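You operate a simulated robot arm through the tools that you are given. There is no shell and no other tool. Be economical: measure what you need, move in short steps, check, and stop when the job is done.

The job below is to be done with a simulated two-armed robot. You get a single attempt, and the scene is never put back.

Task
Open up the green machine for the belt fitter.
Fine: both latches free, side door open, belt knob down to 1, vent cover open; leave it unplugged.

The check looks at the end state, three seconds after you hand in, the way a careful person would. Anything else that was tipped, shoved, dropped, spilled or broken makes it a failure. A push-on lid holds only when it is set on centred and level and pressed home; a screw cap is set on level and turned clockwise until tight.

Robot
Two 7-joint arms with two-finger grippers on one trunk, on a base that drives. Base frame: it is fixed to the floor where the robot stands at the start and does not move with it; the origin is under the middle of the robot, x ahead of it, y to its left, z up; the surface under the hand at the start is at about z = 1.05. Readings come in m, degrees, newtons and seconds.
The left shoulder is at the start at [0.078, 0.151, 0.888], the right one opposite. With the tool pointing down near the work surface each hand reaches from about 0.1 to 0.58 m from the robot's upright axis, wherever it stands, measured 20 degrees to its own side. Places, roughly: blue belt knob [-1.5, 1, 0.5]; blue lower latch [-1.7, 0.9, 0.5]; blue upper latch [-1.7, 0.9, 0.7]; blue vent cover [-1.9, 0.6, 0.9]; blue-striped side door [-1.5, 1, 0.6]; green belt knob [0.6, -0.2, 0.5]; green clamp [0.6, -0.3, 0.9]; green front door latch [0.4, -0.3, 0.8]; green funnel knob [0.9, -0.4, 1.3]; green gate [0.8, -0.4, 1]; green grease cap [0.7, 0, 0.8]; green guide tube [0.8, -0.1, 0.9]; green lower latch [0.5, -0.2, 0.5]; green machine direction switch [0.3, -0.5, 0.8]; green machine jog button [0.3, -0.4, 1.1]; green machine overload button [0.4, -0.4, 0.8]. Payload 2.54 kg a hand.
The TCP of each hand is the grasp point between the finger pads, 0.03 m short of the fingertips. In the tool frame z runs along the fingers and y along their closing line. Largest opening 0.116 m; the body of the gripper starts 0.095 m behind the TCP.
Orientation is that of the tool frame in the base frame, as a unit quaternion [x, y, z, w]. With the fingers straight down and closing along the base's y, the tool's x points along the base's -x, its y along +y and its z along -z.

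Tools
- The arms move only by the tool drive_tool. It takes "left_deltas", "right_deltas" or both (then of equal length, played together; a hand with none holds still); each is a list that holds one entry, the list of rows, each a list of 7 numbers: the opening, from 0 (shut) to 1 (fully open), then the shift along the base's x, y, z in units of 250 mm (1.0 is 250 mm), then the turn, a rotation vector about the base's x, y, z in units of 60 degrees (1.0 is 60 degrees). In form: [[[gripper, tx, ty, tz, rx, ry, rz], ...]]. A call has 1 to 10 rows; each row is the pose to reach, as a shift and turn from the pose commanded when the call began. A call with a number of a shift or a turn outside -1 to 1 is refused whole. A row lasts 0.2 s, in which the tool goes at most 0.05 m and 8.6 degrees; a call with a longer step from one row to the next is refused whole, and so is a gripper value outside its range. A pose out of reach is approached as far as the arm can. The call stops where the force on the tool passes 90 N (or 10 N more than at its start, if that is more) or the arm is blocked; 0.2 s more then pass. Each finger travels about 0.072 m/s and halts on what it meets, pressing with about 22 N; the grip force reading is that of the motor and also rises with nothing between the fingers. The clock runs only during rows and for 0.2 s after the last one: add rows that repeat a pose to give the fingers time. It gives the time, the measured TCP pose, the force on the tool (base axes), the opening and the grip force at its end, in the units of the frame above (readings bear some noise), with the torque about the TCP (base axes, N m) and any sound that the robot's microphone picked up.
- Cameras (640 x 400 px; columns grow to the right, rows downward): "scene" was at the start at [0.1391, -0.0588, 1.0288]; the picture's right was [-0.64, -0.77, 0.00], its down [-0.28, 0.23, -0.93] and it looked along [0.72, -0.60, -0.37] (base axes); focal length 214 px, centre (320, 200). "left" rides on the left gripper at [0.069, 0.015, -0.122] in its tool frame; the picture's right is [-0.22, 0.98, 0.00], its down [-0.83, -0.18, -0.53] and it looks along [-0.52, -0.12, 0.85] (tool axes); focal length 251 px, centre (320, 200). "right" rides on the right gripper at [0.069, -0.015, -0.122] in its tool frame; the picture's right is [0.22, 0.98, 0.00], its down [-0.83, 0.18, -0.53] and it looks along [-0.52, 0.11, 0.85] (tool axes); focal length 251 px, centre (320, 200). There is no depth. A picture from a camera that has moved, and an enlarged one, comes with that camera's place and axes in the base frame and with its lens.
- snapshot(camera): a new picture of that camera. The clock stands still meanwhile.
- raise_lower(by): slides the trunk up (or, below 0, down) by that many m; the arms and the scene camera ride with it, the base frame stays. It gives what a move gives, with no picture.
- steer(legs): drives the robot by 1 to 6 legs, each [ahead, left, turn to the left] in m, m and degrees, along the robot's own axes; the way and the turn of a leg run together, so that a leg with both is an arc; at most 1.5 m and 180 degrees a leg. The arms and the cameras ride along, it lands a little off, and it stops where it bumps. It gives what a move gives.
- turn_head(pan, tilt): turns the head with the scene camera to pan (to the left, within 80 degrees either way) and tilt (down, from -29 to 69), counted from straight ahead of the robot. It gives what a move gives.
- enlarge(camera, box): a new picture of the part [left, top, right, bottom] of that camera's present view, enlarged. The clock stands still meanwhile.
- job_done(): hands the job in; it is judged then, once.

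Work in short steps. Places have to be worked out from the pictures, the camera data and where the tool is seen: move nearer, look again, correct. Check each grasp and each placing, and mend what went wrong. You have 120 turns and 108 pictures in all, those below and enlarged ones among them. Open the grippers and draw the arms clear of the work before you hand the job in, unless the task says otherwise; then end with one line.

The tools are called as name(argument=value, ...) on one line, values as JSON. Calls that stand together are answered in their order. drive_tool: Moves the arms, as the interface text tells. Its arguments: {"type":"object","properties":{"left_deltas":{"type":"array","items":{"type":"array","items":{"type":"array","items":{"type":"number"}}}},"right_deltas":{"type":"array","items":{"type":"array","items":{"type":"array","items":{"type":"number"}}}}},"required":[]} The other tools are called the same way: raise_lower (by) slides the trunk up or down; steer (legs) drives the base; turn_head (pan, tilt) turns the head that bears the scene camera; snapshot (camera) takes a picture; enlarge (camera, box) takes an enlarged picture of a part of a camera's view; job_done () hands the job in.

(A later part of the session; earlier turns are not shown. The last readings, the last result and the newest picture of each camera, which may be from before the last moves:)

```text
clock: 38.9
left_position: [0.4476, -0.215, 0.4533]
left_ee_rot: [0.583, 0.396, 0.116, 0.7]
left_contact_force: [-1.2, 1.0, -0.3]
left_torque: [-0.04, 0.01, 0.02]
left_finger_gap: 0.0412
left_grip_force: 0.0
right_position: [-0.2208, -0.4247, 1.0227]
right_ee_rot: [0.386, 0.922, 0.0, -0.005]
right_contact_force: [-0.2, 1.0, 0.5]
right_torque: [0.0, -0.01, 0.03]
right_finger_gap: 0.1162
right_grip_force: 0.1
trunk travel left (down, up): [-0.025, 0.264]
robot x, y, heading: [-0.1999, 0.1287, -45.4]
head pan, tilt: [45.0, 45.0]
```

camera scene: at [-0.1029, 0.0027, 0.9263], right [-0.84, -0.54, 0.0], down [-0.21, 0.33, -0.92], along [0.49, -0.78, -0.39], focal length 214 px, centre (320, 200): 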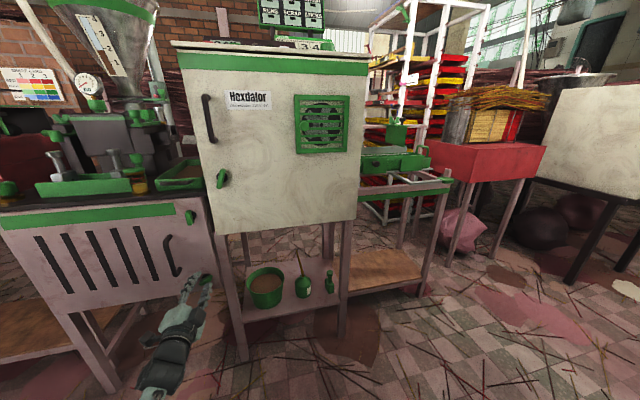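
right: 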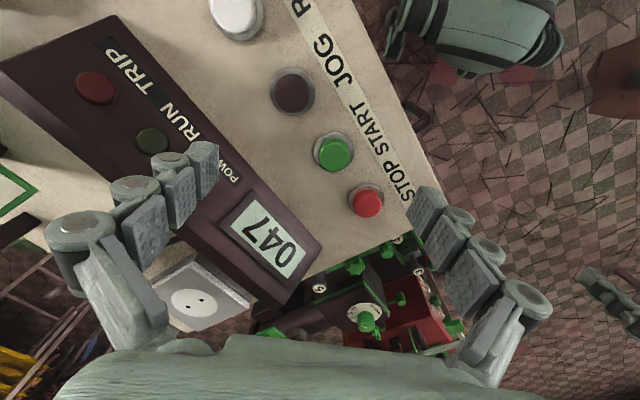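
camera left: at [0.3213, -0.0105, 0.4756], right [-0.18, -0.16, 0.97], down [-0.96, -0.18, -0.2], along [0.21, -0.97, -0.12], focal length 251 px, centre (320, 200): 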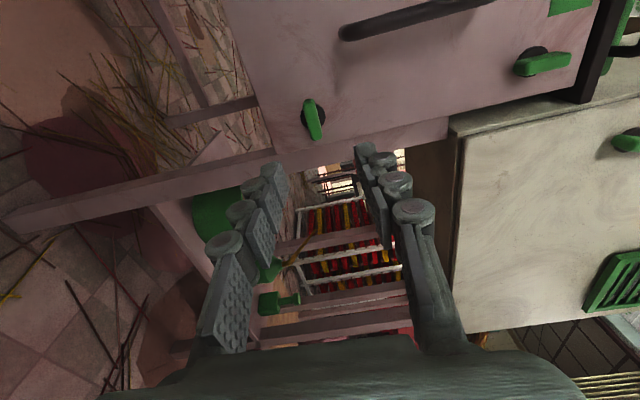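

One of the arm's links seems obstructed in this posture. I draw the hand straight back 8 cm and roll it back toward the posture that worked.

drive_tool(left_deltas=[[[0.35, -0.06, 0.06, 0, 0, 0, 0], [0.35, -0.14, 0.14, 0, 0, 0, 0], [0.35, -0.22, 0.22, 0.02, 0.09, -0.09, 0], [0.35, -0.22, 0.22, 0.04, 0.18, -0.18, 0], [0.35, -0.22, 0.22, 0.04, 0.27, -0.27, 0], [0.35, -0.22, 0.22, 0.04, 0.32, -0.32, 0], [0.35, -0.22, 0.22, 0.04, 0.32, -0.32, 0]]])

snapshot(camera="left")

```text
clock: 40.5
left_position: [0.3803, -0.172, 0.4666]
left_ee_rot: [0.659, 0.262, 0.259, 0.656]
left_contact_force: [0.6, -0.3, -0.5]
left_torque: [-0.01, 0.03, 0.02]
left_finger_gap: 0.0407
left_grip_force: 0.1
right_position: [-0.2232, -0.4268, 1.0204]
right_ee_rot: [0.385, 0.923, 0.002, -0.005]
right_contact_force: [-1.5, 0.2, -0.6]
right_torque: [-0.01, -0.03, -0.01]
right_finger_gap: 0.1161
right_grip_force: 0.1
trunk travel left (down, up): [-0.025, 0.264]
robot x, y, heading: [-0.2017, 0.1289, -45.4]
head pan, tilt: [45.0, 45.0]
```

```text
78 pictures are left
camera left: at [0.3472, -0.038, 0.4832], right [-0.15, -0.15, 0.98], down [-0.97, -0.18, -0.18], along [0.2, -0.97, -0.12], focal length 251 px, centre (320, 200)
```

left: 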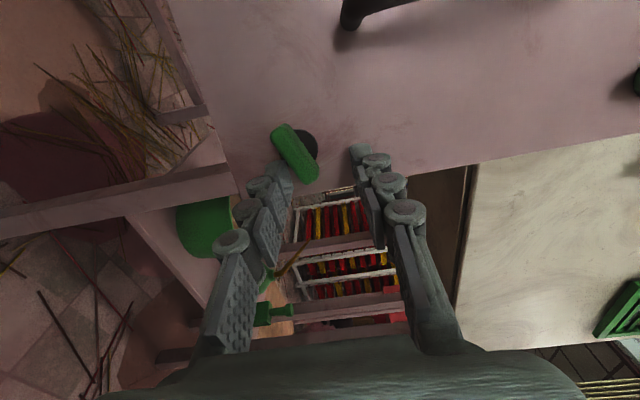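

The bar sits at ~28°. Instead of gripping, I'll close the fingers, set them under the bar's right end and push it up and left to vertical. First, position at standoff.

drive_tool(left_deltas=[[[0, -0.03, -0.03, -0.06, 0, 0, 0], [0, -0.06, -0.06, -0.13, 0, 0, 0], [0, -0.06, -0.06, -0.13, 0, 0, 0], [0, 0.04, -0.16, -0.13, 0, 0, 0], [0, 0.04, -0.16, -0.13, 0, 0, 0]]])

snapshot(camera="left")

```text
clock: 41.7
left_position: [0.3957, -0.208, 0.4533]
left_ee_rot: [0.65, 0.256, 0.271, 0.662]
left_contact_force: [18.1, 15.1, 40.8]
left_torque: [-0.48, -0.61, 0.65]
left_finger_gap: 0.0116
left_grip_force: 38.8
right_position: [-0.2284, -0.4256, 1.0254]
right_ee_rot: [0.384, 0.923, 0.002, 0.0]
right_contact_force: [0.4, 0.4, 0.8]
right_torque: [0.03, -0.01, 0.01]
right_finger_gap: 0.1161
right_grip_force: 0.0
trunk travel left (down, up): [-0.025, 0.264]
robot x, y, heading: [-0.2037, 0.128, -45.3]
head pan, tilt: [45.0, 45.0]
```

```text
77 pictures are left
camera left: at [0.362, -0.0734, 0.4682], right [-0.18, -0.14, 0.97], down [-0.96, -0.19, -0.2], along [0.21, -0.97, -0.1], focal length 251 px, centre (320, 200)
```

left: 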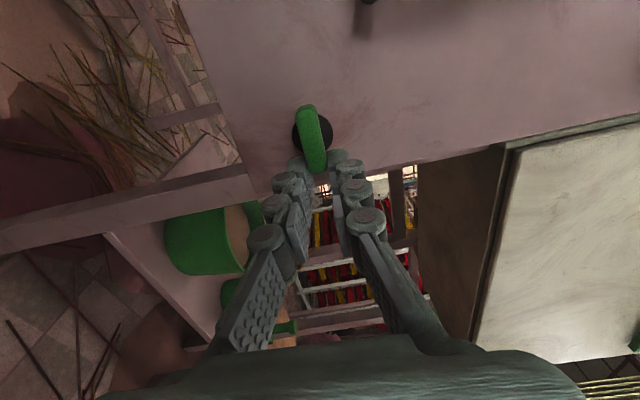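

Closing while passing caught the bar's right end and swung it back to horizontal, which also shows a shallower grip is possible. I open, re-centre on the pivot with a shallower grip depth, and close again.

drive_tool(left_deltas=[[[0.35, 0.02, 0.01, 0.082, 0, 0, 0], [0.35, 0.02, 0.01, 0.082, 0, 0, 0], [0.35, 0.06, 0.025, 0.082, 0, 0, 0], [0.35, 0.092, 0.04, 0.082, 0, 0, 0], [0.35, 0.092, 0.04, 0.082, 0, 0, 0]]])

enlarge(camera="left", box=[200, 60, 440, 220])

```text
clock: 42.9
left_position: [0.4128, -0.2024, 0.4541]
left_ee_rot: [0.658, 0.262, 0.26, 0.656]
left_contact_force: [0.1, 0.2, -0.4]
left_torque: [-0.01, 0.0, -0.02]
left_finger_gap: 0.0406
left_grip_force: 0.2
right_position: [-0.2237, -0.4269, 1.0199]
right_ee_rot: [0.386, 0.922, 0.001, -0.004]
right_contact_force: [0.9, -0.1, -0.3]
right_torque: [-0.02, 0.04, 0.01]
right_finger_gap: 0.1158
right_grip_force: 0.0
trunk travel left (down, up): [-0.025, 0.264]
robot x, y, heading: [-0.2021, 0.1289, -45.1]
head pan, tilt: [45.0, 45.0]
```

```text
2.50 times, centred on (320, 140) of left
camera zoom: at [0.3819, -0.0671, 0.4701], right [-0.15, -0.15, 0.98], down [-0.97, -0.18, -0.18], along [0.2, -0.97, -0.12], focal length 629 px, centre (320, 350)
```

zoom: 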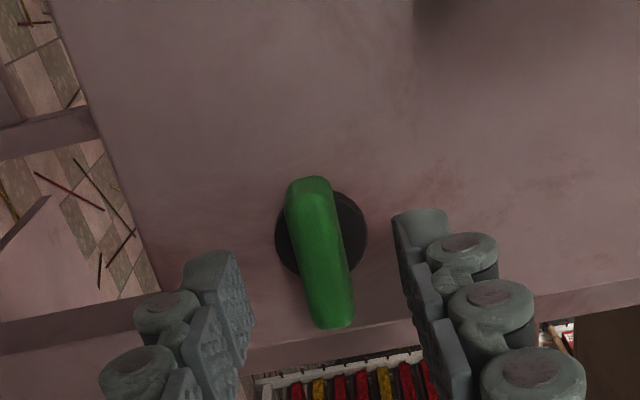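

Before gripping, I check that the arm can do this roll freely: back off 5 cm and rotate 60° in the air.

drive_tool(left_deltas=[[[0.35, -0.14, 0.14, 0, 0, 0, 0], [0.35, -0.14, 0.14, 0, -0.094, 0.094, 0], [0.35, -0.14, 0.14, 0, -0.188, 0.188, 0], [0.35, -0.14, 0.14, 0, -0.282, 0.282, 0], [0.35, -0.14, 0.14, 0, -0.376, 0.376, 0], [0.35, -0.14, 0.14, 0, -0.47, 0.47, 0], [0.35, -0.14, 0.14, 0, -0.564, 0.564, 0], [0.35, -0.14, 0.14, 0, -0.658, 0.658, 0], [0.35, -0.14, 0.14, 0, -0.7, 0.7, 0], [0.35, -0.14, 0.14, 0, -0.7, 0.7, 0]]])

```text
clock: 45.3
left_position: [0.3967, -0.1503, 0.4537]
left_ee_rot: [0.464, 0.523, -0.067, 0.712]
left_contact_force: [-0.8, 0.4, -0.2]
left_torque: [0.02, 0.0, 0.0]
left_finger_gap: 0.0406
left_grip_force: 0.1
right_position: [-0.2227, -0.4282, 1.0192]
right_ee_rot: [0.385, 0.923, 0.001, -0.008]
right_contact_force: [0.5, 0.1, 0.1]
right_torque: [0.02, -0.01, -0.03]
right_finger_gap: 0.1157
right_grip_force: 0.0
trunk travel left (down, up): [-0.025, 0.264]
robot x, y, heading: [-0.1994, 0.1262, -45.4]
head pan, tilt: [45.0, 45.0]
stopped in row 10 (left hand): the arm was blocked; the commanded pose is now the measured one
```

The arm blocks itself in this posture (likely elbow against the base). I move the base back and to the right a bit so the arm is more stretched, then retest the roll in the air.

steer(legs=[[-0.08, -0.06, 0]])

drive_tool(left_deltas=[[[0.35, 0.1, -0.04, 0, 0.09, -0.09, 0], [0.35, 0.2, -0.08, 0, 0.18, -0.18, 0], [0.35, 0.3, -0.12, 0, 0.27, -0.27, 0], [0.35, 0.38, -0.14, 0, 0.36, -0.36, 0], [0.35, 0.38, -0.14, 0, 0.45, -0.45, 0], [0.35, 0.38, -0.14, 0, 0.54, -0.54, 0], [0.35, 0.38, -0.14, 0, 0.6, -0.6, 0], [0.35, 0.38, -0.14, 0, 0.6, -0.6, 0]]])

```text
clock: 46.6
left_position: [0.2988, -0.1381, 0.456]
left_ee_rot: [0.464, 0.523, -0.068, 0.712]
left_contact_force: [1.2, -0.6, 0.1]
left_torque: [-0.01, 0.03, 0.04]
left_finger_gap: 0.0409
left_grip_force: 0.0
right_position: [-0.3208, -0.4154, 1.0225]
right_ee_rot: [0.386, 0.922, 0.002, -0.006]
right_contact_force: [-0.2, 0.5, 0.4]
right_torque: [-0.03, 0.02, 0.0]
right_finger_gap: 0.116
right_grip_force: 0.1
trunk travel left (down, up): [-0.025, 0.264]
robot x, y, heading: [-0.2995, 0.1381, -45.5]
head pan, tilt: [45.0, 45.0]
```

```text
clock: 48.4
left_position: [0.3957, -0.1742, 0.4556]
left_ee_rot: [0.656, 0.276, 0.24, 0.661]
left_contact_force: [-0.1, -0.7, 0.0]
left_torque: [0.01, -0.01, 0.01]
left_finger_gap: 0.0407
left_grip_force: 0.1
right_position: [-0.3209, -0.415, 1.0187]
right_ee_rot: [0.386, 0.922, 0.003, -0.006]
right_contact_force: [0.4, 0.0, -0.5]
right_torque: [-0.01, 0.01, -0.01]
right_finger_gap: 0.1159
right_grip_force: 0.0
trunk travel left (down, up): [-0.025, 0.264]
robot x, y, heading: [-0.2984, 0.1388, -45.6]
head pan, tilt: [45.0, 45.0]
```

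Reached. Now the air test of the counter-clockwise roll from here.

drive_tool(left_deltas=[[[0.35, 0, 0, 0, -0.094, 0.094, 0], [0.35, 0, 0, 0, -0.188, 0.188, 0], [0.35, 0, 0, 0, -0.282, 0.282, 0], [0.35, 0, 0, 0, -0.376, 0.376, 0], [0.35, 0, 0, 0, -0.47, 0.47, 0], [0.35, 0, 0, 0, -0.564, 0.564, 0], [0.35, 0, 0, 0, -0.658, 0.658, 0], [0.35, 0, 0, 0, -0.7, 0.7, 0], [0.35, 0, 0, 0, -0.7, 0.7, 0]]])

```text
clock: 50.4
left_position: [0.3929, -0.1741, 0.4553]
left_ee_rot: [0.421, 0.556, -0.121, 0.707]
left_contact_force: [-0.2, -1.1, 0.6]
left_torque: [0.0, -0.02, -0.01]
left_finger_gap: 0.0407
left_grip_force: 0.1
right_position: [-0.3208, -0.4154, 1.0194]
right_ee_rot: [0.386, 0.922, 0.001, -0.007]
right_contact_force: [0.8, -0.8, -0.2]
right_torque: [0.0, 0.01, -0.03]
right_finger_gap: 0.1162
right_grip_force: 0.0
trunk travel left (down, up): [-0.025, 0.264]
robot x, y, heading: [-0.2996, 0.1366, -45.5]
head pan, tilt: [45.0, 45.0]
```

It rolls freely from here. I test the remaining 25°, then roll back up to 90°.

drive_tool(left_deltas=[[[0.35, 0, 0, 0, -0.094, 0.094, 0], [0.35, 0, 0, 0, -0.188, 0.188, 0], [0.35, 0, 0, 0, -0.3, 0.3, 0], [0.35, 0, 0, 0, -0.3, 0.3, 0], [0.35, 0, 0, 0, -0.3, 0.3, 0]]])

```text
refused: row 3 steps farther than a row can; nothing moved
```

drive_tool(left_deltas=[[[0.35, 0, 0, 0, -0.094, 0.094, 0], [0.35, 0, 0, 0, -0.188, 0.188, 0], [0.35, 0, 0, 0, -0.28, 0.28, 0], [0.35, 0, 0, 0, -0.28, 0.28, 0], [0.35, 0, 0, 0, -0.28, 0.28, 0]]])

```text
clock: 51.6
left_position: [0.3942, -0.1734, 0.4542]
left_ee_rot: [0.292, 0.629, -0.261, 0.671]
left_contact_force: [0.5, -0.1, -1.2]
left_torque: [0.02, 0.02, 0.01]
left_finger_gap: 0.0405
left_grip_force: 0.1
right_position: [-0.321, -0.4159, 1.0192]
right_ee_rot: [0.386, 0.922, 0.001, -0.007]
right_contact_force: [-0.8, 0.1, -0.1]
right_torque: [0.01, 0.01, 0.0]
right_finger_gap: 0.1161
right_grip_force: 0.1
trunk travel left (down, up): [-0.025, 0.264]
robot x, y, heading: [-0.302, 0.1361, -45.5]
head pan, tilt: [45.0, 45.0]
```

Free all the way. I roll back to 90° and then move in onto the pivot with a shallow grip.

drive_tool(left_deltas=[[[0.35, 0, 0, 0, 0.1, -0.1, 0], [0.35, 0, 0, 0, 0.2, -0.2, 0], [0.35, 0, 0, 0, 0.3, -0.3, 0], [0.35, 0, 0, 0, 0.4, -0.4, 0], [0.35, 0, 0, 0, 0.5, -0.5, 0], [0.35, 0, 0, 0, 0.6, -0.6, 0], [0.35, 0, 0, 0, 0.7, -0.7, 0]]])

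drive_tool(left_deltas=[[[0.35, -0.009, -0.009, 0, 0.1, -0.1, 0], [0.35, -0.018, -0.018, 0, 0.2, -0.2, 0], [0.35, -0.018, -0.018, 0, 0.3, -0.3, 0], [0.35, 0.05, -0.08, 0, 0.33, -0.33, 0], [0.35, 0.11, -0.14, 0, 0.33, -0.33, 0], [0.35, 0.11, -0.14, 0, 0.33, -0.33, 0]]])

enlarge(camera="left", box=[200, 60, 440, 220])

```text
clock: 53.2
left_position: [0.3925, -0.1726, 0.4544]
left_ee_rot: [0.581, 0.401, 0.099, 0.701]
left_contact_force: [-0.1, -0.5, 0.0]
left_torque: [0.01, -0.02, 0.01]
left_finger_gap: 0.0407
left_grip_force: 0.1
right_position: [-0.3219, -0.4143, 1.0191]
right_ee_rot: [0.386, 0.922, 0.002, -0.007]
right_contact_force: [-1.2, 0.2, 0.5]
right_torque: [0.01, -0.02, -0.02]
right_finger_gap: 0.1161
right_grip_force: 0.0
trunk travel left (down, up): [-0.025, 0.264]
robot x, y, heading: [-0.3013, 0.1407, -45.5]
head pan, tilt: [45.0, 45.0]
```

```text
clock: 54.6
left_position: [0.4214, -0.2084, 0.4531]
left_ee_rot: [0.667, 0.253, 0.263, 0.65]
left_contact_force: [0.4, 0.8, 0.3]
left_torque: [0.02, 0.0, 0.01]
left_finger_gap: 0.0406
left_grip_force: 0.1
right_position: [-0.3209, -0.4143, 1.0196]
right_ee_rot: [0.386, 0.922, 0.003, -0.006]
right_contact_force: [-0.4, 0.6, 0.4]
right_torque: [0.01, 0.0, -0.01]
right_finger_gap: 0.1162
right_grip_force: 0.0
trunk travel left (down, up): [-0.025, 0.264]
robot x, y, heading: [-0.2968, 0.1422, -45.2]
head pan, tilt: [45.0, 45.0]
```

```text
2.50 times, centred on (320, 140) of left
camera zoom: at [0.3897, -0.0743, 0.4735], right [-0.16, -0.17, 0.97], down [-0.97, -0.16, -0.19], along [0.19, -0.97, -0.14], focal length 629 px, centre (320, 350)
```

zoom: 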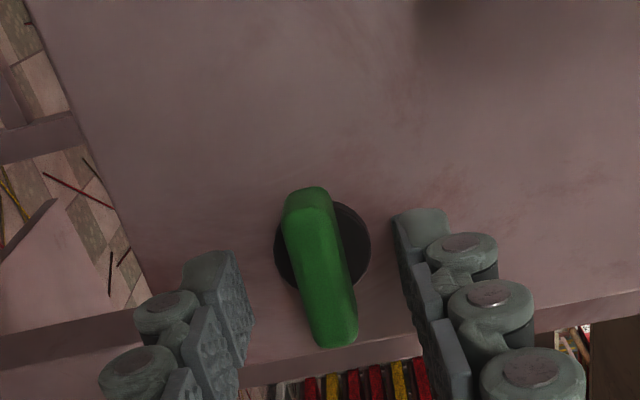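

Aligned. I go 1 cm deeper, close, then rotate counter-clockwise 60°.

drive_tool(left_deltas=[[[0.35, 0.03, -0.03, 0.004, 0, 0, 0], [0.1, 0.03, -0.03, 0.004, 0, 0, 0], [0, 0.03, -0.03, 0.004, 0, 0, 0], [0, 0.03, -0.03, 0.004, 0, 0, 0], [0, 0.03, -0.03, 0.004, 0, 0, 0]]])

drive_tool(left_deltas=[[[0, 0, 0, 0, -0.08, 0.08, 0], [0, 0, 0, 0, -0.16, 0.16, 0], [0, 0, 0, 0, -0.24, 0.24, 0], [0, 0, 0, 0, -0.32, 0.32, 0], [0, 0, 0, 0, -0.4, 0.4, 0], [0, 0, 0, 0, -0.48, 0.48, 0], [0, 0, 0, 0, -0.56, 0.56, 0], [0, 0, 0, 0, -0.64, 0.64, 0], [0, 0, 0, 0, -0.7, 0.7, 0], [0, 0, 0, 0, -0.7, 0.7, 0]]])

```text
clock: 55.3
left_position: [0.4259, -0.2128, 0.4556]
left_ee_rot: [0.666, 0.252, 0.262, 0.652]
left_contact_force: [-4.0, 6.7, 6.0]
left_torque: [-0.58, 0.34, -0.72]
left_finger_gap: 0.0113
left_grip_force: 29.3
right_position: [-0.3197, -0.415, 1.0177]
right_ee_rot: [0.384, 0.923, 0.003, -0.01]
right_contact_force: [-0.1, -0.4, 0.3]
right_torque: [0.02, 0.0, 0.02]
right_finger_gap: 0.1159
right_grip_force: 0.1
trunk travel left (down, up): [-0.025, 0.264]
robot x, y, heading: [-0.3016, 0.1408, -45.1]
head pan, tilt: [45.0, 45.0]
stopped in row 3 (left hand): the force on the tool passed its limit at 99 N (the readings are from after the stop); the commanded pose is now the measured one
```

```text
clock: 57.5
left_position: [0.4263, -0.2114, 0.4563]
left_ee_rot: [0.441, 0.538, -0.094, 0.712]
left_contact_force: [9.2, 7.6, 18.5]
left_torque: [-0.18, -0.21, 0.09]
left_finger_gap: 0.0114
left_grip_force: 38.7
right_position: [-0.3208, -0.4151, 1.0206]
right_ee_rot: [0.385, 0.923, 0.002, -0.007]
right_contact_force: [-0.6, 0.4, 0.1]
right_torque: [0.05, 0.01, 0.02]
right_finger_gap: 0.116
right_grip_force: 0.0
trunk travel left (down, up): [-0.025, 0.264]
robot x, y, heading: [-0.3001, 0.1416, -45.3]
head pan, tilt: [45.0, 45.0]
```

Rotated ~60° with the bar held. I turn the remaining ~30°.

drive_tool(left_deltas=[[[0, 0.004, 0.004, 0.006, -0.08, 0.08, 0], [0, 0.008, 0.008, 0.01, -0.16, 0.16, 0], [0, 0.008, 0.008, 0.01, -0.24, 0.24, 0], [0, 0.008, 0.008, 0.01, -0.32, 0.32, 0], [0, 0.008, 0.008, 0.01, -0.32, 0.32, 0]]])

enlarge(camera="scene", box=[60, 180, 240, 300])

```text
clock: 58.7
left_position: [0.4274, -0.2118, 0.4557]
left_ee_rot: [0.297, 0.625, -0.256, 0.675]
left_contact_force: [7.3, 6.7, 14.4]
left_torque: [0.16, 0.13, 0.12]
left_finger_gap: 0.0113
left_grip_force: 38.2
right_position: [-0.3205, -0.4131, 1.019]
right_ee_rot: [0.384, 0.923, 0.003, -0.007]
right_contact_force: [-0.8, 0.1, 0.2]
right_torque: [0.01, 0.0, -0.01]
right_finger_gap: 0.1159
right_grip_force: 0.2
trunk travel left (down, up): [-0.025, 0.264]
robot x, y, heading: [-0.2991, 0.1403, -45.0]
head pan, tilt: [45.0, 45.0]
```

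```text
3.33 times, centred on (150, 240) of scene
camera zoom: at [-0.202, 0.0164, 0.9272], right [-0.83, -0.56, 0.0], down [-0.21, 0.32, -0.92], along [0.52, -0.77, -0.38], focal length 715 px, centre (887, 67)
```

zoom: 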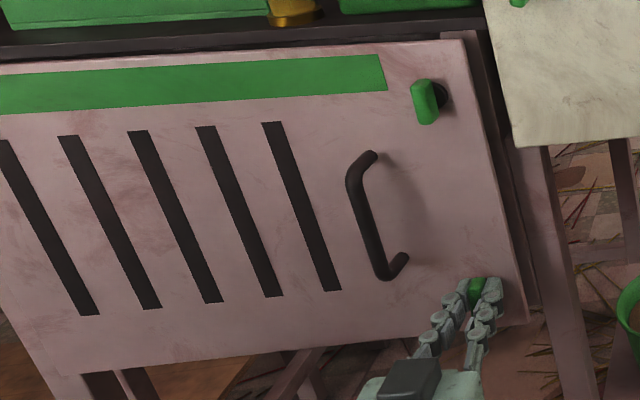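

The lower latch is vertical too. I release, back off, and move toward the handle (estimated lateral 0.214, depth n≈0.455, z≈0.57).

drive_tool(left_deltas=[[[0.4, 0, 0, 0, 0, 0, 0], [0.4, 0, 0, 0, 0, 0, 0], [0.4, -0.1, 0.1, 0, 0, 0, 0], [0.4, -0.23, 0.23, 0, 0, 0, 0], [0.5, -0.17, 0.29, 0.15, 0, 0, 0], [0.6, -0.11, 0.35, 0.3, 0, 0, 0], [0.6, -0.056, 0.406, 0.45, 0, 0, 0], [0.6, -0.056, 0.406, 0.45, 0, 0, 0]]])

snapshot(camera="left")

snapshot(camera="scene")

```text
clock: 60.5
left_position: [0.4161, -0.1061, 0.5695]
left_ee_rot: [0.298, 0.626, -0.255, 0.674]
left_contact_force: [-0.4, -0.8, 0.6]
left_torque: [0.02, 0.03, 0.03]
left_finger_gap: 0.0696
left_grip_force: 0.1
right_position: [-0.3196, -0.4145, 1.0191]
right_ee_rot: [0.385, 0.923, 0.002, -0.009]
right_contact_force: [0.9, 0.7, 0.9]
right_torque: [-0.01, 0.03, 0.01]
right_finger_gap: 0.1158
right_grip_force: 0.1
trunk travel left (down, up): [-0.025, 0.264]
robot x, y, heading: [-0.3014, 0.1399, -45.0]
head pan, tilt: [45.0, 45.0]
```

```text
73 pictures are left
camera left: at [0.3491, -0.0069, 0.4975], right [0.68, 0.67, 0.29], down [-0.57, 0.23, 0.79], along [0.46, -0.7, 0.54], focal length 251 px, centre (320, 200)
```

left: 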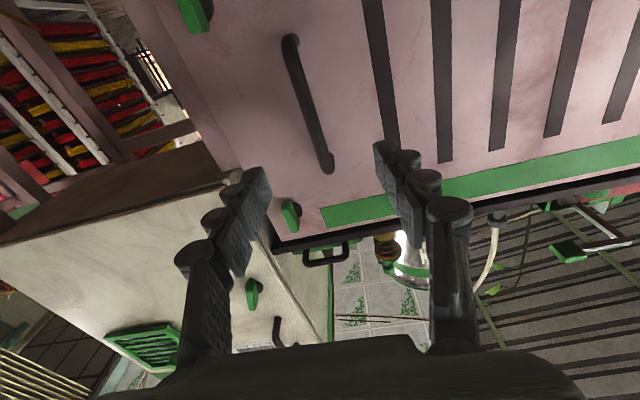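

```text
72 pictures are left
camera scene: at [-0.2009, 0.0159, 0.9271], right [-0.83, -0.56, 0.0], down [-0.21, 0.32, -0.92], along [0.52, -0.76, -0.38], focal length 214 px, centre (320, 200)
```

scene: 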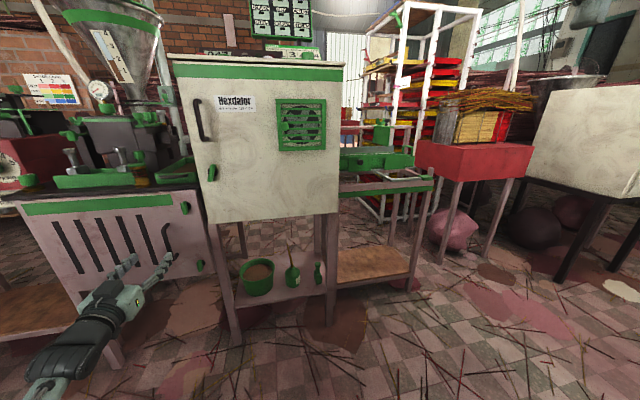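

Handle centre ≈ lateral 0.217, z≈0.55. I advance 7.5 cm with the fingers straddling it and check.

drive_tool(left_deltas=[[[0.6, 0.07, -0.07, -0.03, 0, 0, 0], [0.6, 0.14, -0.14, -0.058, 0, 0, 0], [0.6, 0.215, -0.215, -0.058, 0, 0, 0], [0.6, 0.215, -0.215, -0.058, 0, 0, 0]]])

snapshot(camera="left")

```text
clock: 61.5
left_position: [0.469, -0.1602, 0.5513]
left_ee_rot: [0.299, 0.625, -0.254, 0.675]
left_contact_force: [0.9, 0.3, 0.0]
left_torque: [-0.04, 0.01, -0.01]
left_finger_gap: 0.0695
left_grip_force: 0.0
right_position: [-0.3205, -0.4154, 1.0194]
right_ee_rot: [0.384, 0.923, 0.002, -0.008]
right_contact_force: [0.0, -0.1, 0.5]
right_torque: [-0.01, -0.02, 0.0]
right_finger_gap: 0.1162
right_grip_force: 0.1
trunk travel left (down, up): [-0.025, 0.264]
robot x, y, heading: [-0.302, 0.1403, -45.2]
head pan, tilt: [45.0, 45.0]
```

```text
71 pictures are left
camera left: at [0.4019, -0.0614, 0.481], right [0.68, 0.67, 0.29], down [-0.57, 0.23, 0.79], along [0.46, -0.7, 0.54], focal length 251 px, centre (320, 200)
```

left: 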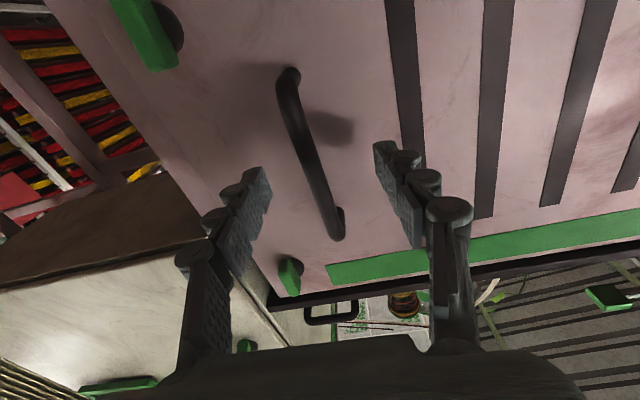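

Handle bar triangulates to depth n≈0.489, lateral 0.2135, z 0.549. I advance 2.8 cm, shift 4 mm right and close.

drive_tool(left_deltas=[[[0.6, 0.04, -0.05, 0, 0, 0, 0], [0.6, 0.07, -0.09, 0, 0, 0, 0], [0.3, 0.07, -0.09, 0, 0, 0, 0], [0.1, 0.07, -0.09, 0, 0, 0, 0], [0.05, 0.07, -0.09, 0, 0, 0, 0], [0, 0.07, -0.09, 0, 0, 0, 0], [0, 0.07, -0.09, 0, 0, 0, 0]]])

snapshot(camera="left")

```text
clock: 62.7
left_position: [0.4877, -0.1719, 0.5546]
left_ee_rot: [0.296, 0.627, -0.251, 0.676]
left_contact_force: [-49.2, 35.3, 4.8]
left_torque: [-0.17, 0.12, 2.06]
left_finger_gap: 0.0267
left_grip_force: 35.7
right_position: [-0.3179, -0.4123, 1.0187]
right_ee_rot: [0.381, 0.925, 0.003, -0.009]
right_contact_force: [0.1, 0.0, 0.0]
right_torque: [-0.01, 0.02, -0.02]
right_finger_gap: 0.1158
right_grip_force: 0.0
trunk travel left (down, up): [-0.025, 0.264]
robot x, y, heading: [-0.3043, 0.1427, -45.1]
head pan, tilt: [45.0, 45.0]
stopped in row 6 (left hand): the force on the tool passed its limit at 108 N (the readings are from after the stop); the commanded pose is now the measured one
```

```text
70 pictures are left
camera left: at [0.4197, -0.0742, 0.4822], right [0.67, 0.68, 0.3], down [-0.58, 0.23, 0.79], along [0.46, -0.7, 0.54], focal length 251 px, centre (320, 200)
```

left: 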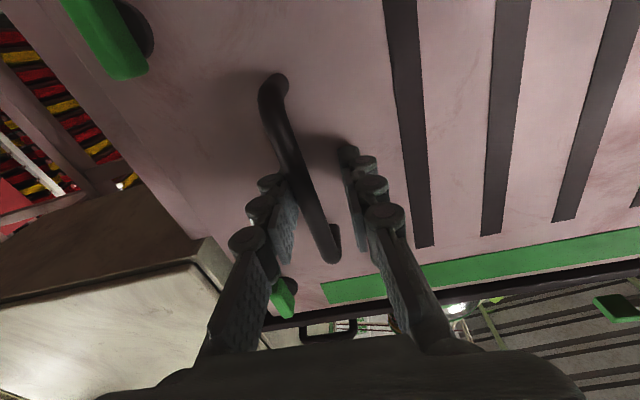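

The fingertips push against something (60 N) and the bar sits nearer the right finger. I ease back 6 mm, shift right 6 mm, and close.

drive_tool(left_deltas=[[[0.4, -0.034, 0.0, 0, 0, 0, 0], [0.4, -0.034, 0.0, 0, 0, 0, 0], [0.2, -0.034, 0, 0, 0, 0, 0], [0.1, -0.034, 0, 0, 0, 0, 0], [0, -0.034, 0, 0, 0, 0, 0], [0, -0.034, 0, 0, 0, 0, 0], [0, -0.034, 0, 0, 0, 0, 0]]])

snapshot(camera="left")

```text
clock: 64.3
left_position: [0.4811, -0.176, 0.55]
left_ee_rot: [0.296, 0.629, -0.251, 0.674]
left_contact_force: [-9.8, -8.7, -1.6]
left_torque: [-0.72, 0.9, 0.0]
left_finger_gap: 0.012
left_grip_force: 37.7
right_position: [-0.3183, -0.4157, 1.0173]
right_ee_rot: [0.383, 0.924, 0.003, -0.01]
right_contact_force: [-0.3, 1.0, -0.6]
right_torque: [0.01, 0.0, 0.02]
right_finger_gap: 0.116
right_grip_force: 0.1
trunk travel left (down, up): [-0.025, 0.264]
robot x, y, heading: [-0.3023, 0.1414, -45.0]
head pan, tilt: [45.0, 45.0]
```

```text
69 pictures are left
camera left: at [0.4121, -0.0771, 0.4792], right [0.68, 0.67, 0.3], down [-0.57, 0.23, 0.79], along [0.47, -0.7, 0.54], focal length 251 px, centre (320, 200)
```

left: 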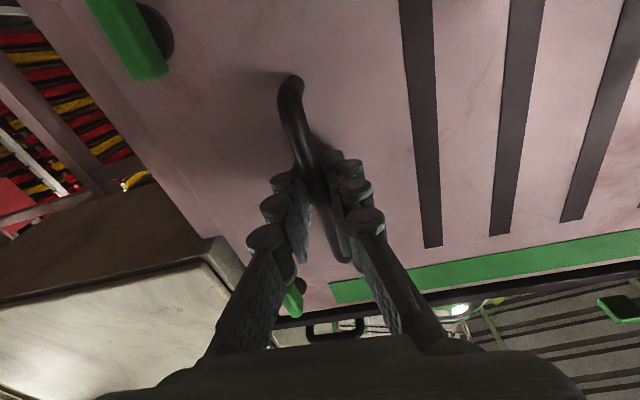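

Handle gripped (12 mm). I pull the door along its arc (hinge ≈ lateral 0.52), first 10° with small yaw.

drive_tool(left_deltas=[[[0, -0.031, 0.044, 0, 0, 0, -0.02], [0, -0.0625, 0.088, 0, 0, 0, -0.042], [0, -0.091, 0.134, 0, 0, 0, -0.063], [0, -0.119, 0.181, 0, 0, 0, -0.084], [0, -0.119, 0.181, 0, 0, 0, -0.084]]])

snapshot(camera="left")

enlarge(camera="scene", box=[0, 160, 240, 310])

```text
clock: 65.5
left_position: [0.4496, -0.1323, 0.5517]
left_ee_rot: [0.325, 0.615, -0.28, 0.662]
left_contact_force: [-15.4, -9.1, -3.5]
left_torque: [-0.32, 0.84, -0.02]
left_finger_gap: 0.0119
left_grip_force: 37.7
right_position: [-0.318, -0.4144, 1.0174]
right_ee_rot: [0.383, 0.924, 0.003, -0.01]
right_contact_force: [-1.2, 0.3, 0.0]
right_torque: [-0.03, -0.01, 0.01]
right_finger_gap: 0.1159
right_grip_force: 0.1
trunk travel left (down, up): [-0.025, 0.264]
robot x, y, heading: [-0.3046, 0.1431, -45.1]
head pan, tilt: [45.0, 45.0]
```

```text
68 pictures are left
camera left: at [0.3913, -0.0284, 0.4795], right [0.73, 0.61, 0.3], down [-0.55, 0.27, 0.79], along [0.4, -0.74, 0.54], focal length 251 px, centre (320, 200)
```

left: 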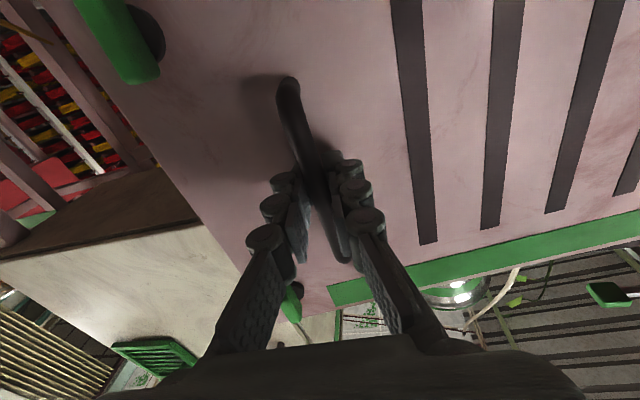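

```text
2.67 times, centred on (120, 235) of scene
camera zoom: at [-0.2002, 0.0175, 0.9272], right [-0.82, -0.57, 0.0], down [-0.22, 0.31, -0.92], along [0.53, -0.76, -0.38], focal length 572 px, centre (853, 107)
```

zoom: 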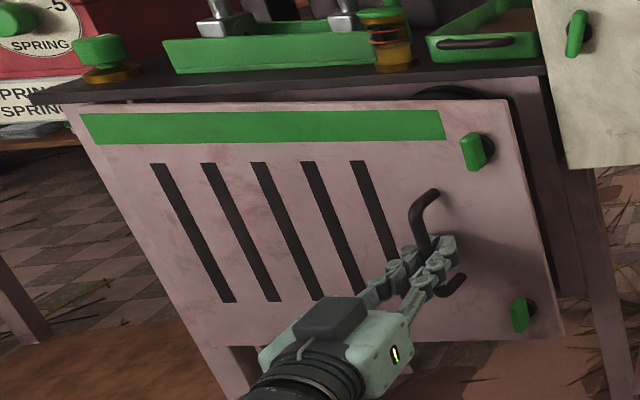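

The door swings. I continue the arc up to about 40°.

drive_tool(left_deltas=[[[0, -0.046, 0.095, 0, 0, 0, -0.055], [0, -0.084, 0.196, 0, 0, 0, -0.11], [0, -0.113, 0.299, 0, 0, 0, -0.165], [0, -0.133, 0.404, 0, 0, 0, -0.22], [0, -0.144, 0.512, 0, 0, 0, -0.275], [0, -0.144, 0.619, 0, 0, 0, -0.33], [0, -0.144, 0.619, 0, 0, 0, -0.33]]])

snapshot(camera="left")

snapshot(camera="scene")

```text
clock: 67.1
left_position: [0.4095, 0.0241, 0.5504]
left_ee_rot: [0.427, 0.548, -0.393, 0.603]
left_contact_force: [-46.7, 0.4, -3.0]
left_torque: [-0.06, 0.78, 0.12]
left_finger_gap: 0.0121
left_grip_force: 37.8
right_position: [-0.3203, -0.4142, 1.0178]
right_ee_rot: [0.382, 0.924, 0.004, -0.01]
right_contact_force: [-0.1, 0.1, 0.0]
right_torque: [-0.01, -0.02, -0.02]
right_finger_gap: 0.1161
right_grip_force: 0.1
trunk travel left (down, up): [-0.025, 0.264]
robot x, y, heading: [-0.3005, 0.14, -44.7]
head pan, tilt: [45.0, 45.0]
```

```text
66 pictures are left
camera left: at [0.3911, 0.1417, 0.4797], right [0.9, 0.32, 0.3], down [-0.42, 0.45, 0.79], along [0.12, -0.83, 0.54], focal length 251 px, centre (320, 200)
```

left: 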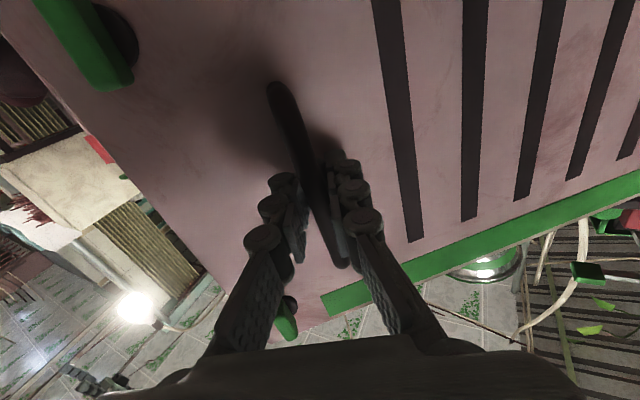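

```text
65 pictures are left
camera scene: at [-0.201, 0.0179, 0.9276], right [-0.82, -0.58, 0.0], down [-0.22, 0.31, -0.93], along [0.53, -0.76, -0.38], focal length 214 px, centre (320, 200)
```

scene: 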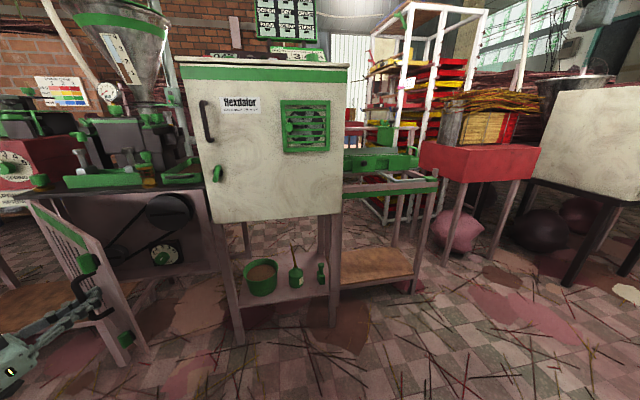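

The door is ~43° open and the belt knob is visible inside. Fitting the arc (hinge ≈(0.70,0.015), radius 0.29), I keep pulling to about 68°.

drive_tool(left_deltas=[[[0, -0.01, 0.101, 0, 0, 0, -0.08], [0, 0.006, 0.201, 0, 0, 0, -0.16], [0, 0.032, 0.3, 0, 0, 0, -0.24], [0, 0.065, 0.396, 0, 0, 0, -0.32], [0, 0.106, 0.488, 0, 0, 0, -0.4], [0, 0.106, 0.488, 0, 0, 0, -0.4]]])

snapshot(camera="scene")

snapshot(camera="left")

```text
clock: 68.5
left_position: [0.4347, 0.1508, 0.551]
left_ee_rot: [0.533, 0.446, -0.512, 0.505]
left_contact_force: [-60.9, 27.3, -4.1]
left_torque: [-0.14, 0.82, 0.4]
left_finger_gap: 0.0128
left_grip_force: 37.6
right_position: [-0.3193, -0.4136, 1.0186]
right_ee_rot: [0.381, 0.924, 0.003, -0.009]
right_contact_force: [-0.6, 0.0, 0.2]
right_torque: [0.02, -0.01, -0.03]
right_finger_gap: 0.1157
right_grip_force: 0.0
trunk travel left (down, up): [-0.025, 0.264]
robot x, y, heading: [-0.3016, 0.146, -45.3]
head pan, tilt: [45.0, 45.0]
```

```text
64 pictures are left
camera scene: at [-0.2011, 0.019, 0.9279], right [-0.82, -0.58, 0.0], down [-0.22, 0.31, -0.93], along [0.54, -0.76, -0.38], focal length 214 px, centre (320, 200)
```

scene: 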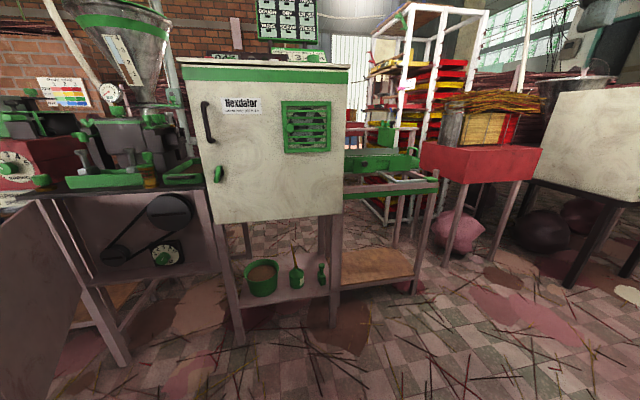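

```text
63 pictures are left
camera left: at [0.4679, 0.2664, 0.48], right [0.95, -0.08, 0.29], down [-0.19, 0.58, 0.79], along [-0.24, -0.81, 0.54], focal length 251 px, centre (320, 200)
```

left: 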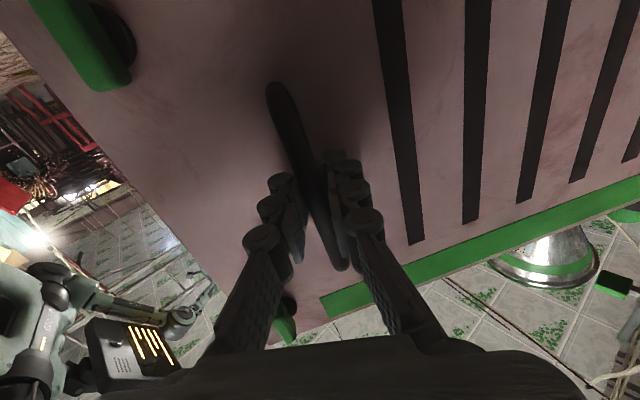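

About 62° open. I continue along the refitted arc (centre ≈(0.731,0.026), R≈0.32) to ~90°.

drive_tool(left_deltas=[[[0, 0.028, 0.11, 0, 0, 0, -0.08], [0, 0.085, 0.207, 0, 0, 0, -0.16], [0, 0.15, 0.298, 0, 0, 0, -0.24], [0, 0.222, 0.384, 0, 0, 0, -0.32], [0, 0.302, 0.462, 0, 0, 0, -0.4], [0, 0.388, 0.534, 0, 0, 0, -0.48], [0, 0.388, 0.534, 0, 0, 0, -0.48]]])

snapshot(camera="scene")

```text
clock: 69.6
left_position: [0.4531, 0.1948, 0.5779]
left_ee_rot: [0.583, 0.369, -0.567, 0.45]
left_contact_force: [33.3, -20.3, -12.8]
left_torque: [0.51, 0.74, -0.12]
left_finger_gap: 0.0129
left_grip_force: 38.3
left hand out of reach, approached as far as the arm can: row 3, 4, 5
right_position: [-0.3196, -0.4169, 1.0154]
right_ee_rot: [0.387, 0.922, 0.004, -0.014]
right_contact_force: [0.0, -0.8, 0.0]
right_torque: [0.02, -0.05, -0.04]
right_finger_gap: 0.116
right_grip_force: 0.1
trunk travel left (down, up): [-0.025, 0.264]
robot x, y, heading: [-0.2974, 0.1394, -45.6]
head pan, tilt: [45.0, 45.0]
stopped in row 5 (left hand): the force on the tool passed its limit at 113 N (the readings are from after the stop); the commanded pose is now the measured one
```

```text
62 pictures are left
camera scene: at [-0.1965, 0.0148, 0.9269], right [-0.82, -0.57, 0.0], down [-0.22, 0.31, -0.92], along [0.53, -0.76, -0.38], focal length 214 px, centre (320, 200)
```

scene: 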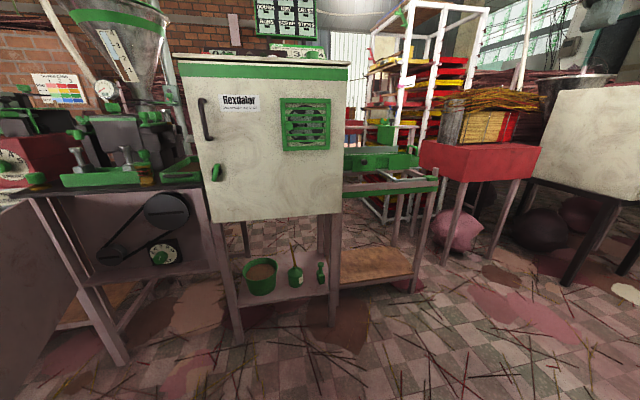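

The left arm is at its limit with the door ~70° open. I open the fingers and let the base carry the hand off the handle (left and slightly back).

drive_tool(left_deltas=[[[0.5, 0, 0, 0, 0, 0, 0], [0.6, 0, 0, 0, 0, 0, 0], [0.6, 0, 0, 0, 0, 0, 0], [0.6, 0, 0, 0, 0, 0, 0]]])

snapshot(camera="left")

```text
clock: 70.6
left_position: [0.4494, 0.1998, 0.5807]
left_ee_rot: [0.584, 0.365, -0.567, 0.452]
left_contact_force: [0.4, 0.5, -0.1]
left_torque: [0.01, 0.01, -0.01]
left_finger_gap: 0.0698
left_grip_force: 0.4
right_position: [-0.3212, -0.4161, 1.0166]
right_ee_rot: [0.387, 0.922, 0.004, -0.01]
right_contact_force: [0.7, 0.0, 0.0]
right_torque: [-0.02, -0.04, 0.01]
right_finger_gap: 0.1159
right_grip_force: 0.2
trunk travel left (down, up): [-0.025, 0.264]
robot x, y, heading: [-0.3012, 0.1373, -45.4]
head pan, tilt: [45.0, 45.0]
```

```text
61 pictures are left
camera left: at [0.5116, 0.3029, 0.5091], right [0.9, -0.3, 0.32], down [-0.07, 0.63, 0.77], along [-0.44, -0.71, 0.55], focal length 251 px, centre (320, 200)
```

left: 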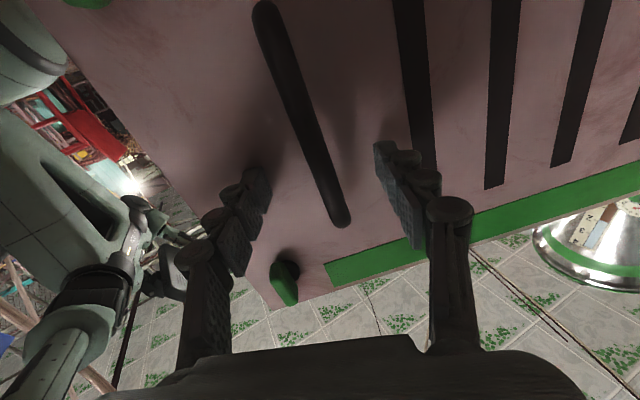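

The handle is free between the fingers. Now the base moves left/back to slide the hand off.

steer(legs=[[-0.05, 0.1, 0]])

snapshot(camera="left")

snapshot(camera="scene")

```text
clock: 72.2
left_position: [0.5068, 0.2835, 0.5814]
left_ee_rot: [0.583, 0.367, -0.567, 0.451]
left_contact_force: [0.1, -0.3, -0.5]
left_torque: [0.02, 0.0, -0.03]
left_finger_gap: 0.0693
left_grip_force: 0.1
right_position: [-0.2624, -0.3324, 1.0165]
right_ee_rot: [0.385, 0.923, 0.004, -0.011]
right_contact_force: [-0.1, 0.8, 0.2]
right_torque: [0.02, 0.0, 0.01]
right_finger_gap: 0.1161
right_grip_force: 0.1
trunk travel left (down, up): [-0.025, 0.264]
robot x, y, heading: [-0.2463, 0.2197, -45.6]
head pan, tilt: [45.0, 45.0]
```

```text
60 pictures are left
camera left: at [0.568, 0.3874, 0.509], right [0.9, -0.3, 0.32], down [-0.07, 0.63, 0.77], along [-0.43, -0.72, 0.55], focal length 251 px, centre (320, 200)
```

left: 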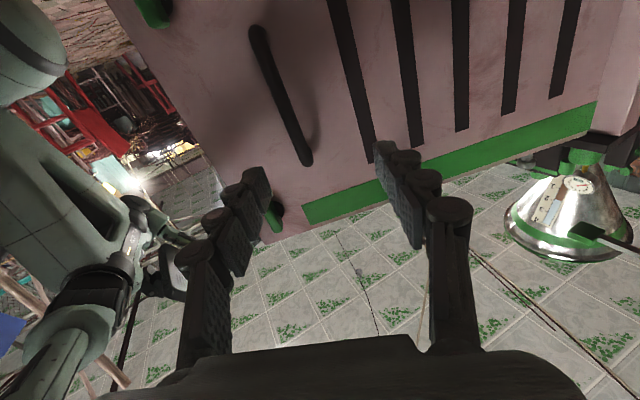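

```text
59 pictures are left
camera scene: at [-0.1417, 0.1, 0.9276], right [-0.82, -0.58, 0.0], down [-0.22, 0.31, -0.93], along [0.54, -0.75, -0.38], focal length 214 px, centre (320, 200)
```

scene: 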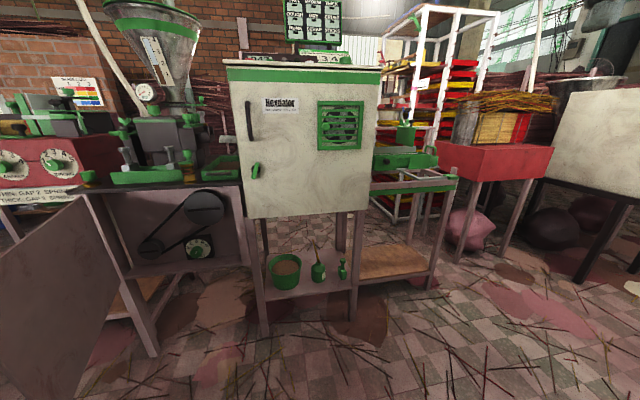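

The hand is clear of the door. I raise it above the door's top edge before bringing it round to the inside.

drive_tool(left_deltas=[[[0.3, 0, 0, 0.18, 0, 0, 0], [0, 0, 0, 0.36, 0, 0, 0], [0, 0, 0, 0.54, 0, 0, 0], [0, 0, 0, 0.72, 0, 0, 0], [0, 0, 0, 0.9, 0, 0, 0.1], [0, 0, 0, 1, 0, 0, 0.2], [0, 0, 0, 1, 0, 0, 0.3], [0, 0, 0, 1, 0, 0, 0.4]]])

snapshot(camera="scene")

```text
clock: 74.0
left_position: [0.5077, 0.2865, 0.8303]
left_ee_rot: [0.494, 0.481, -0.46, 0.56]
left_contact_force: [0.0, 0.4, 0.4]
left_torque: [-0.01, 0.01, 0.01]
left_finger_gap: 0.0
left_grip_force: 22.2
right_position: [-0.2637, -0.3329, 1.0157]
right_ee_rot: [0.386, 0.922, 0.005, -0.012]
right_contact_force: [-0.2, -0.2, -0.2]
right_torque: [0.0, 0.0, 0.0]
right_finger_gap: 0.1157
right_grip_force: 0.1
trunk travel left (down, up): [-0.025, 0.264]
robot x, y, heading: [-0.2426, 0.2237, -45.4]
head pan, tilt: [45.0, 45.0]
```

```text
58 pictures are left
camera scene: at [-0.1413, 0.1003, 0.9273], right [-0.81, -0.58, 0.0], down [-0.22, 0.31, -0.93], along [0.54, -0.75, -0.38], focal length 214 px, centre (320, 200)
```

scene: 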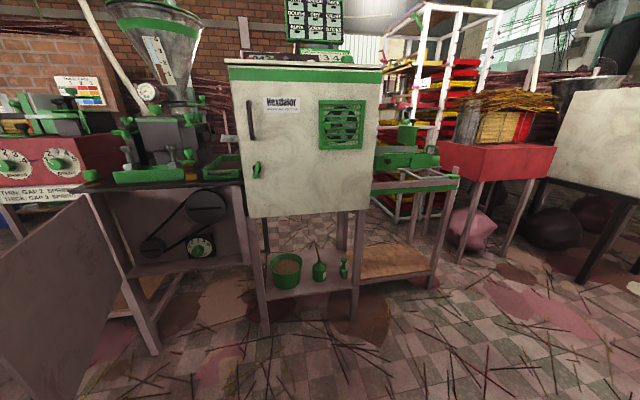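

I raise the trunk 0.1 m for clearance and then swing the closed hand right, over the door, to face the machine.

raise_lower(by=0.1)

drive_tool(left_deltas=[[[0, -0.06, -0.12, 0, 0, 0, 0.083], [0, -0.14, -0.24, 0, 0, 0, 0.166], [0, -0.22, -0.37, 0, 0, 0, 0.25], [0, -0.3, -0.5, 0, 0, 0, 0.333], [0, -0.39, -0.62, 0, 0, 0, 0.416], [0, -0.47, -0.74, 0, 0, 0, 0.5], [0, -0.54, -0.86, 0, 0, 0, 0.583], [0, -0.616, -0.976, 0, 0, 0, 0.667], [0, -0.616, -0.976, 0, 0, 0, 0.667]]])

snapshot(camera="scene")

```text
clock: 75.3
left_position: [0.5075, 0.2861, 0.9298]
left_ee_rot: [0.495, 0.48, -0.461, 0.559]
left_contact_force: [-0.4, 0.1, -0.1]
left_torque: [0.0, -0.01, 0.01]
left_finger_gap: 0.0
left_grip_force: 22.4
right_position: [-0.2623, -0.3344, 1.1157]
right_ee_rot: [0.386, 0.923, 0.005, -0.013]
right_contact_force: [0.8, -0.1, -0.1]
right_torque: [-0.03, 0.01, -0.02]
right_finger_gap: 0.1161
right_grip_force: 0.2
trunk travel left (down, up): [-0.125, 0.164]
robot x, y, heading: [-0.2427, 0.2234, -45.3]
head pan, tilt: [45.0, 45.0]
```

```text
clock: 77.3
left_position: [0.3553, 0.0421, 0.9304]
left_ee_rot: [0.302, 0.619, -0.243, 0.683]
left_contact_force: [-0.5, 0.6, -1.0]
left_torque: [0.0, 0.0, 0.0]
left_finger_gap: 0.0
left_grip_force: 22.1
left hand out of reach, approached as far as the arm can: row 5
right_position: [-0.2633, -0.3344, 1.1152]
right_ee_rot: [0.386, 0.923, 0.005, -0.012]
right_contact_force: [-0.2, 0.2, 0.3]
right_torque: [0.02, 0.0, -0.02]
right_finger_gap: 0.1159
right_grip_force: 0.0
trunk travel left (down, up): [-0.125, 0.164]
robot x, y, heading: [-0.2421, 0.2226, -45.3]
head pan, tilt: [45.0, 45.0]
```

```text
57 pictures are left
camera scene: at [-0.1412, 0.1003, 1.0274], right [-0.81, -0.59, 0.0], down [-0.22, 0.31, -0.93], along [0.54, -0.75, -0.38], focal length 214 px, centre (320, 200)
```

scene: 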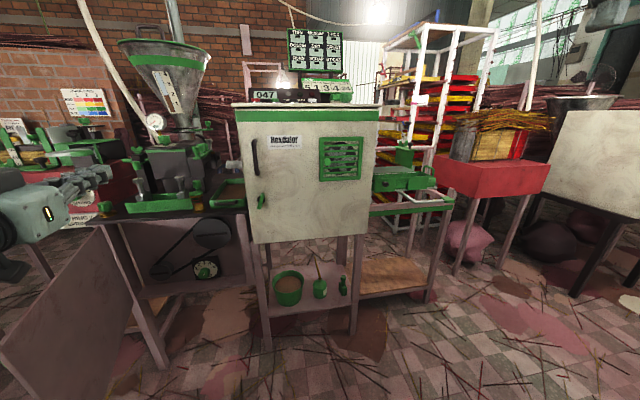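

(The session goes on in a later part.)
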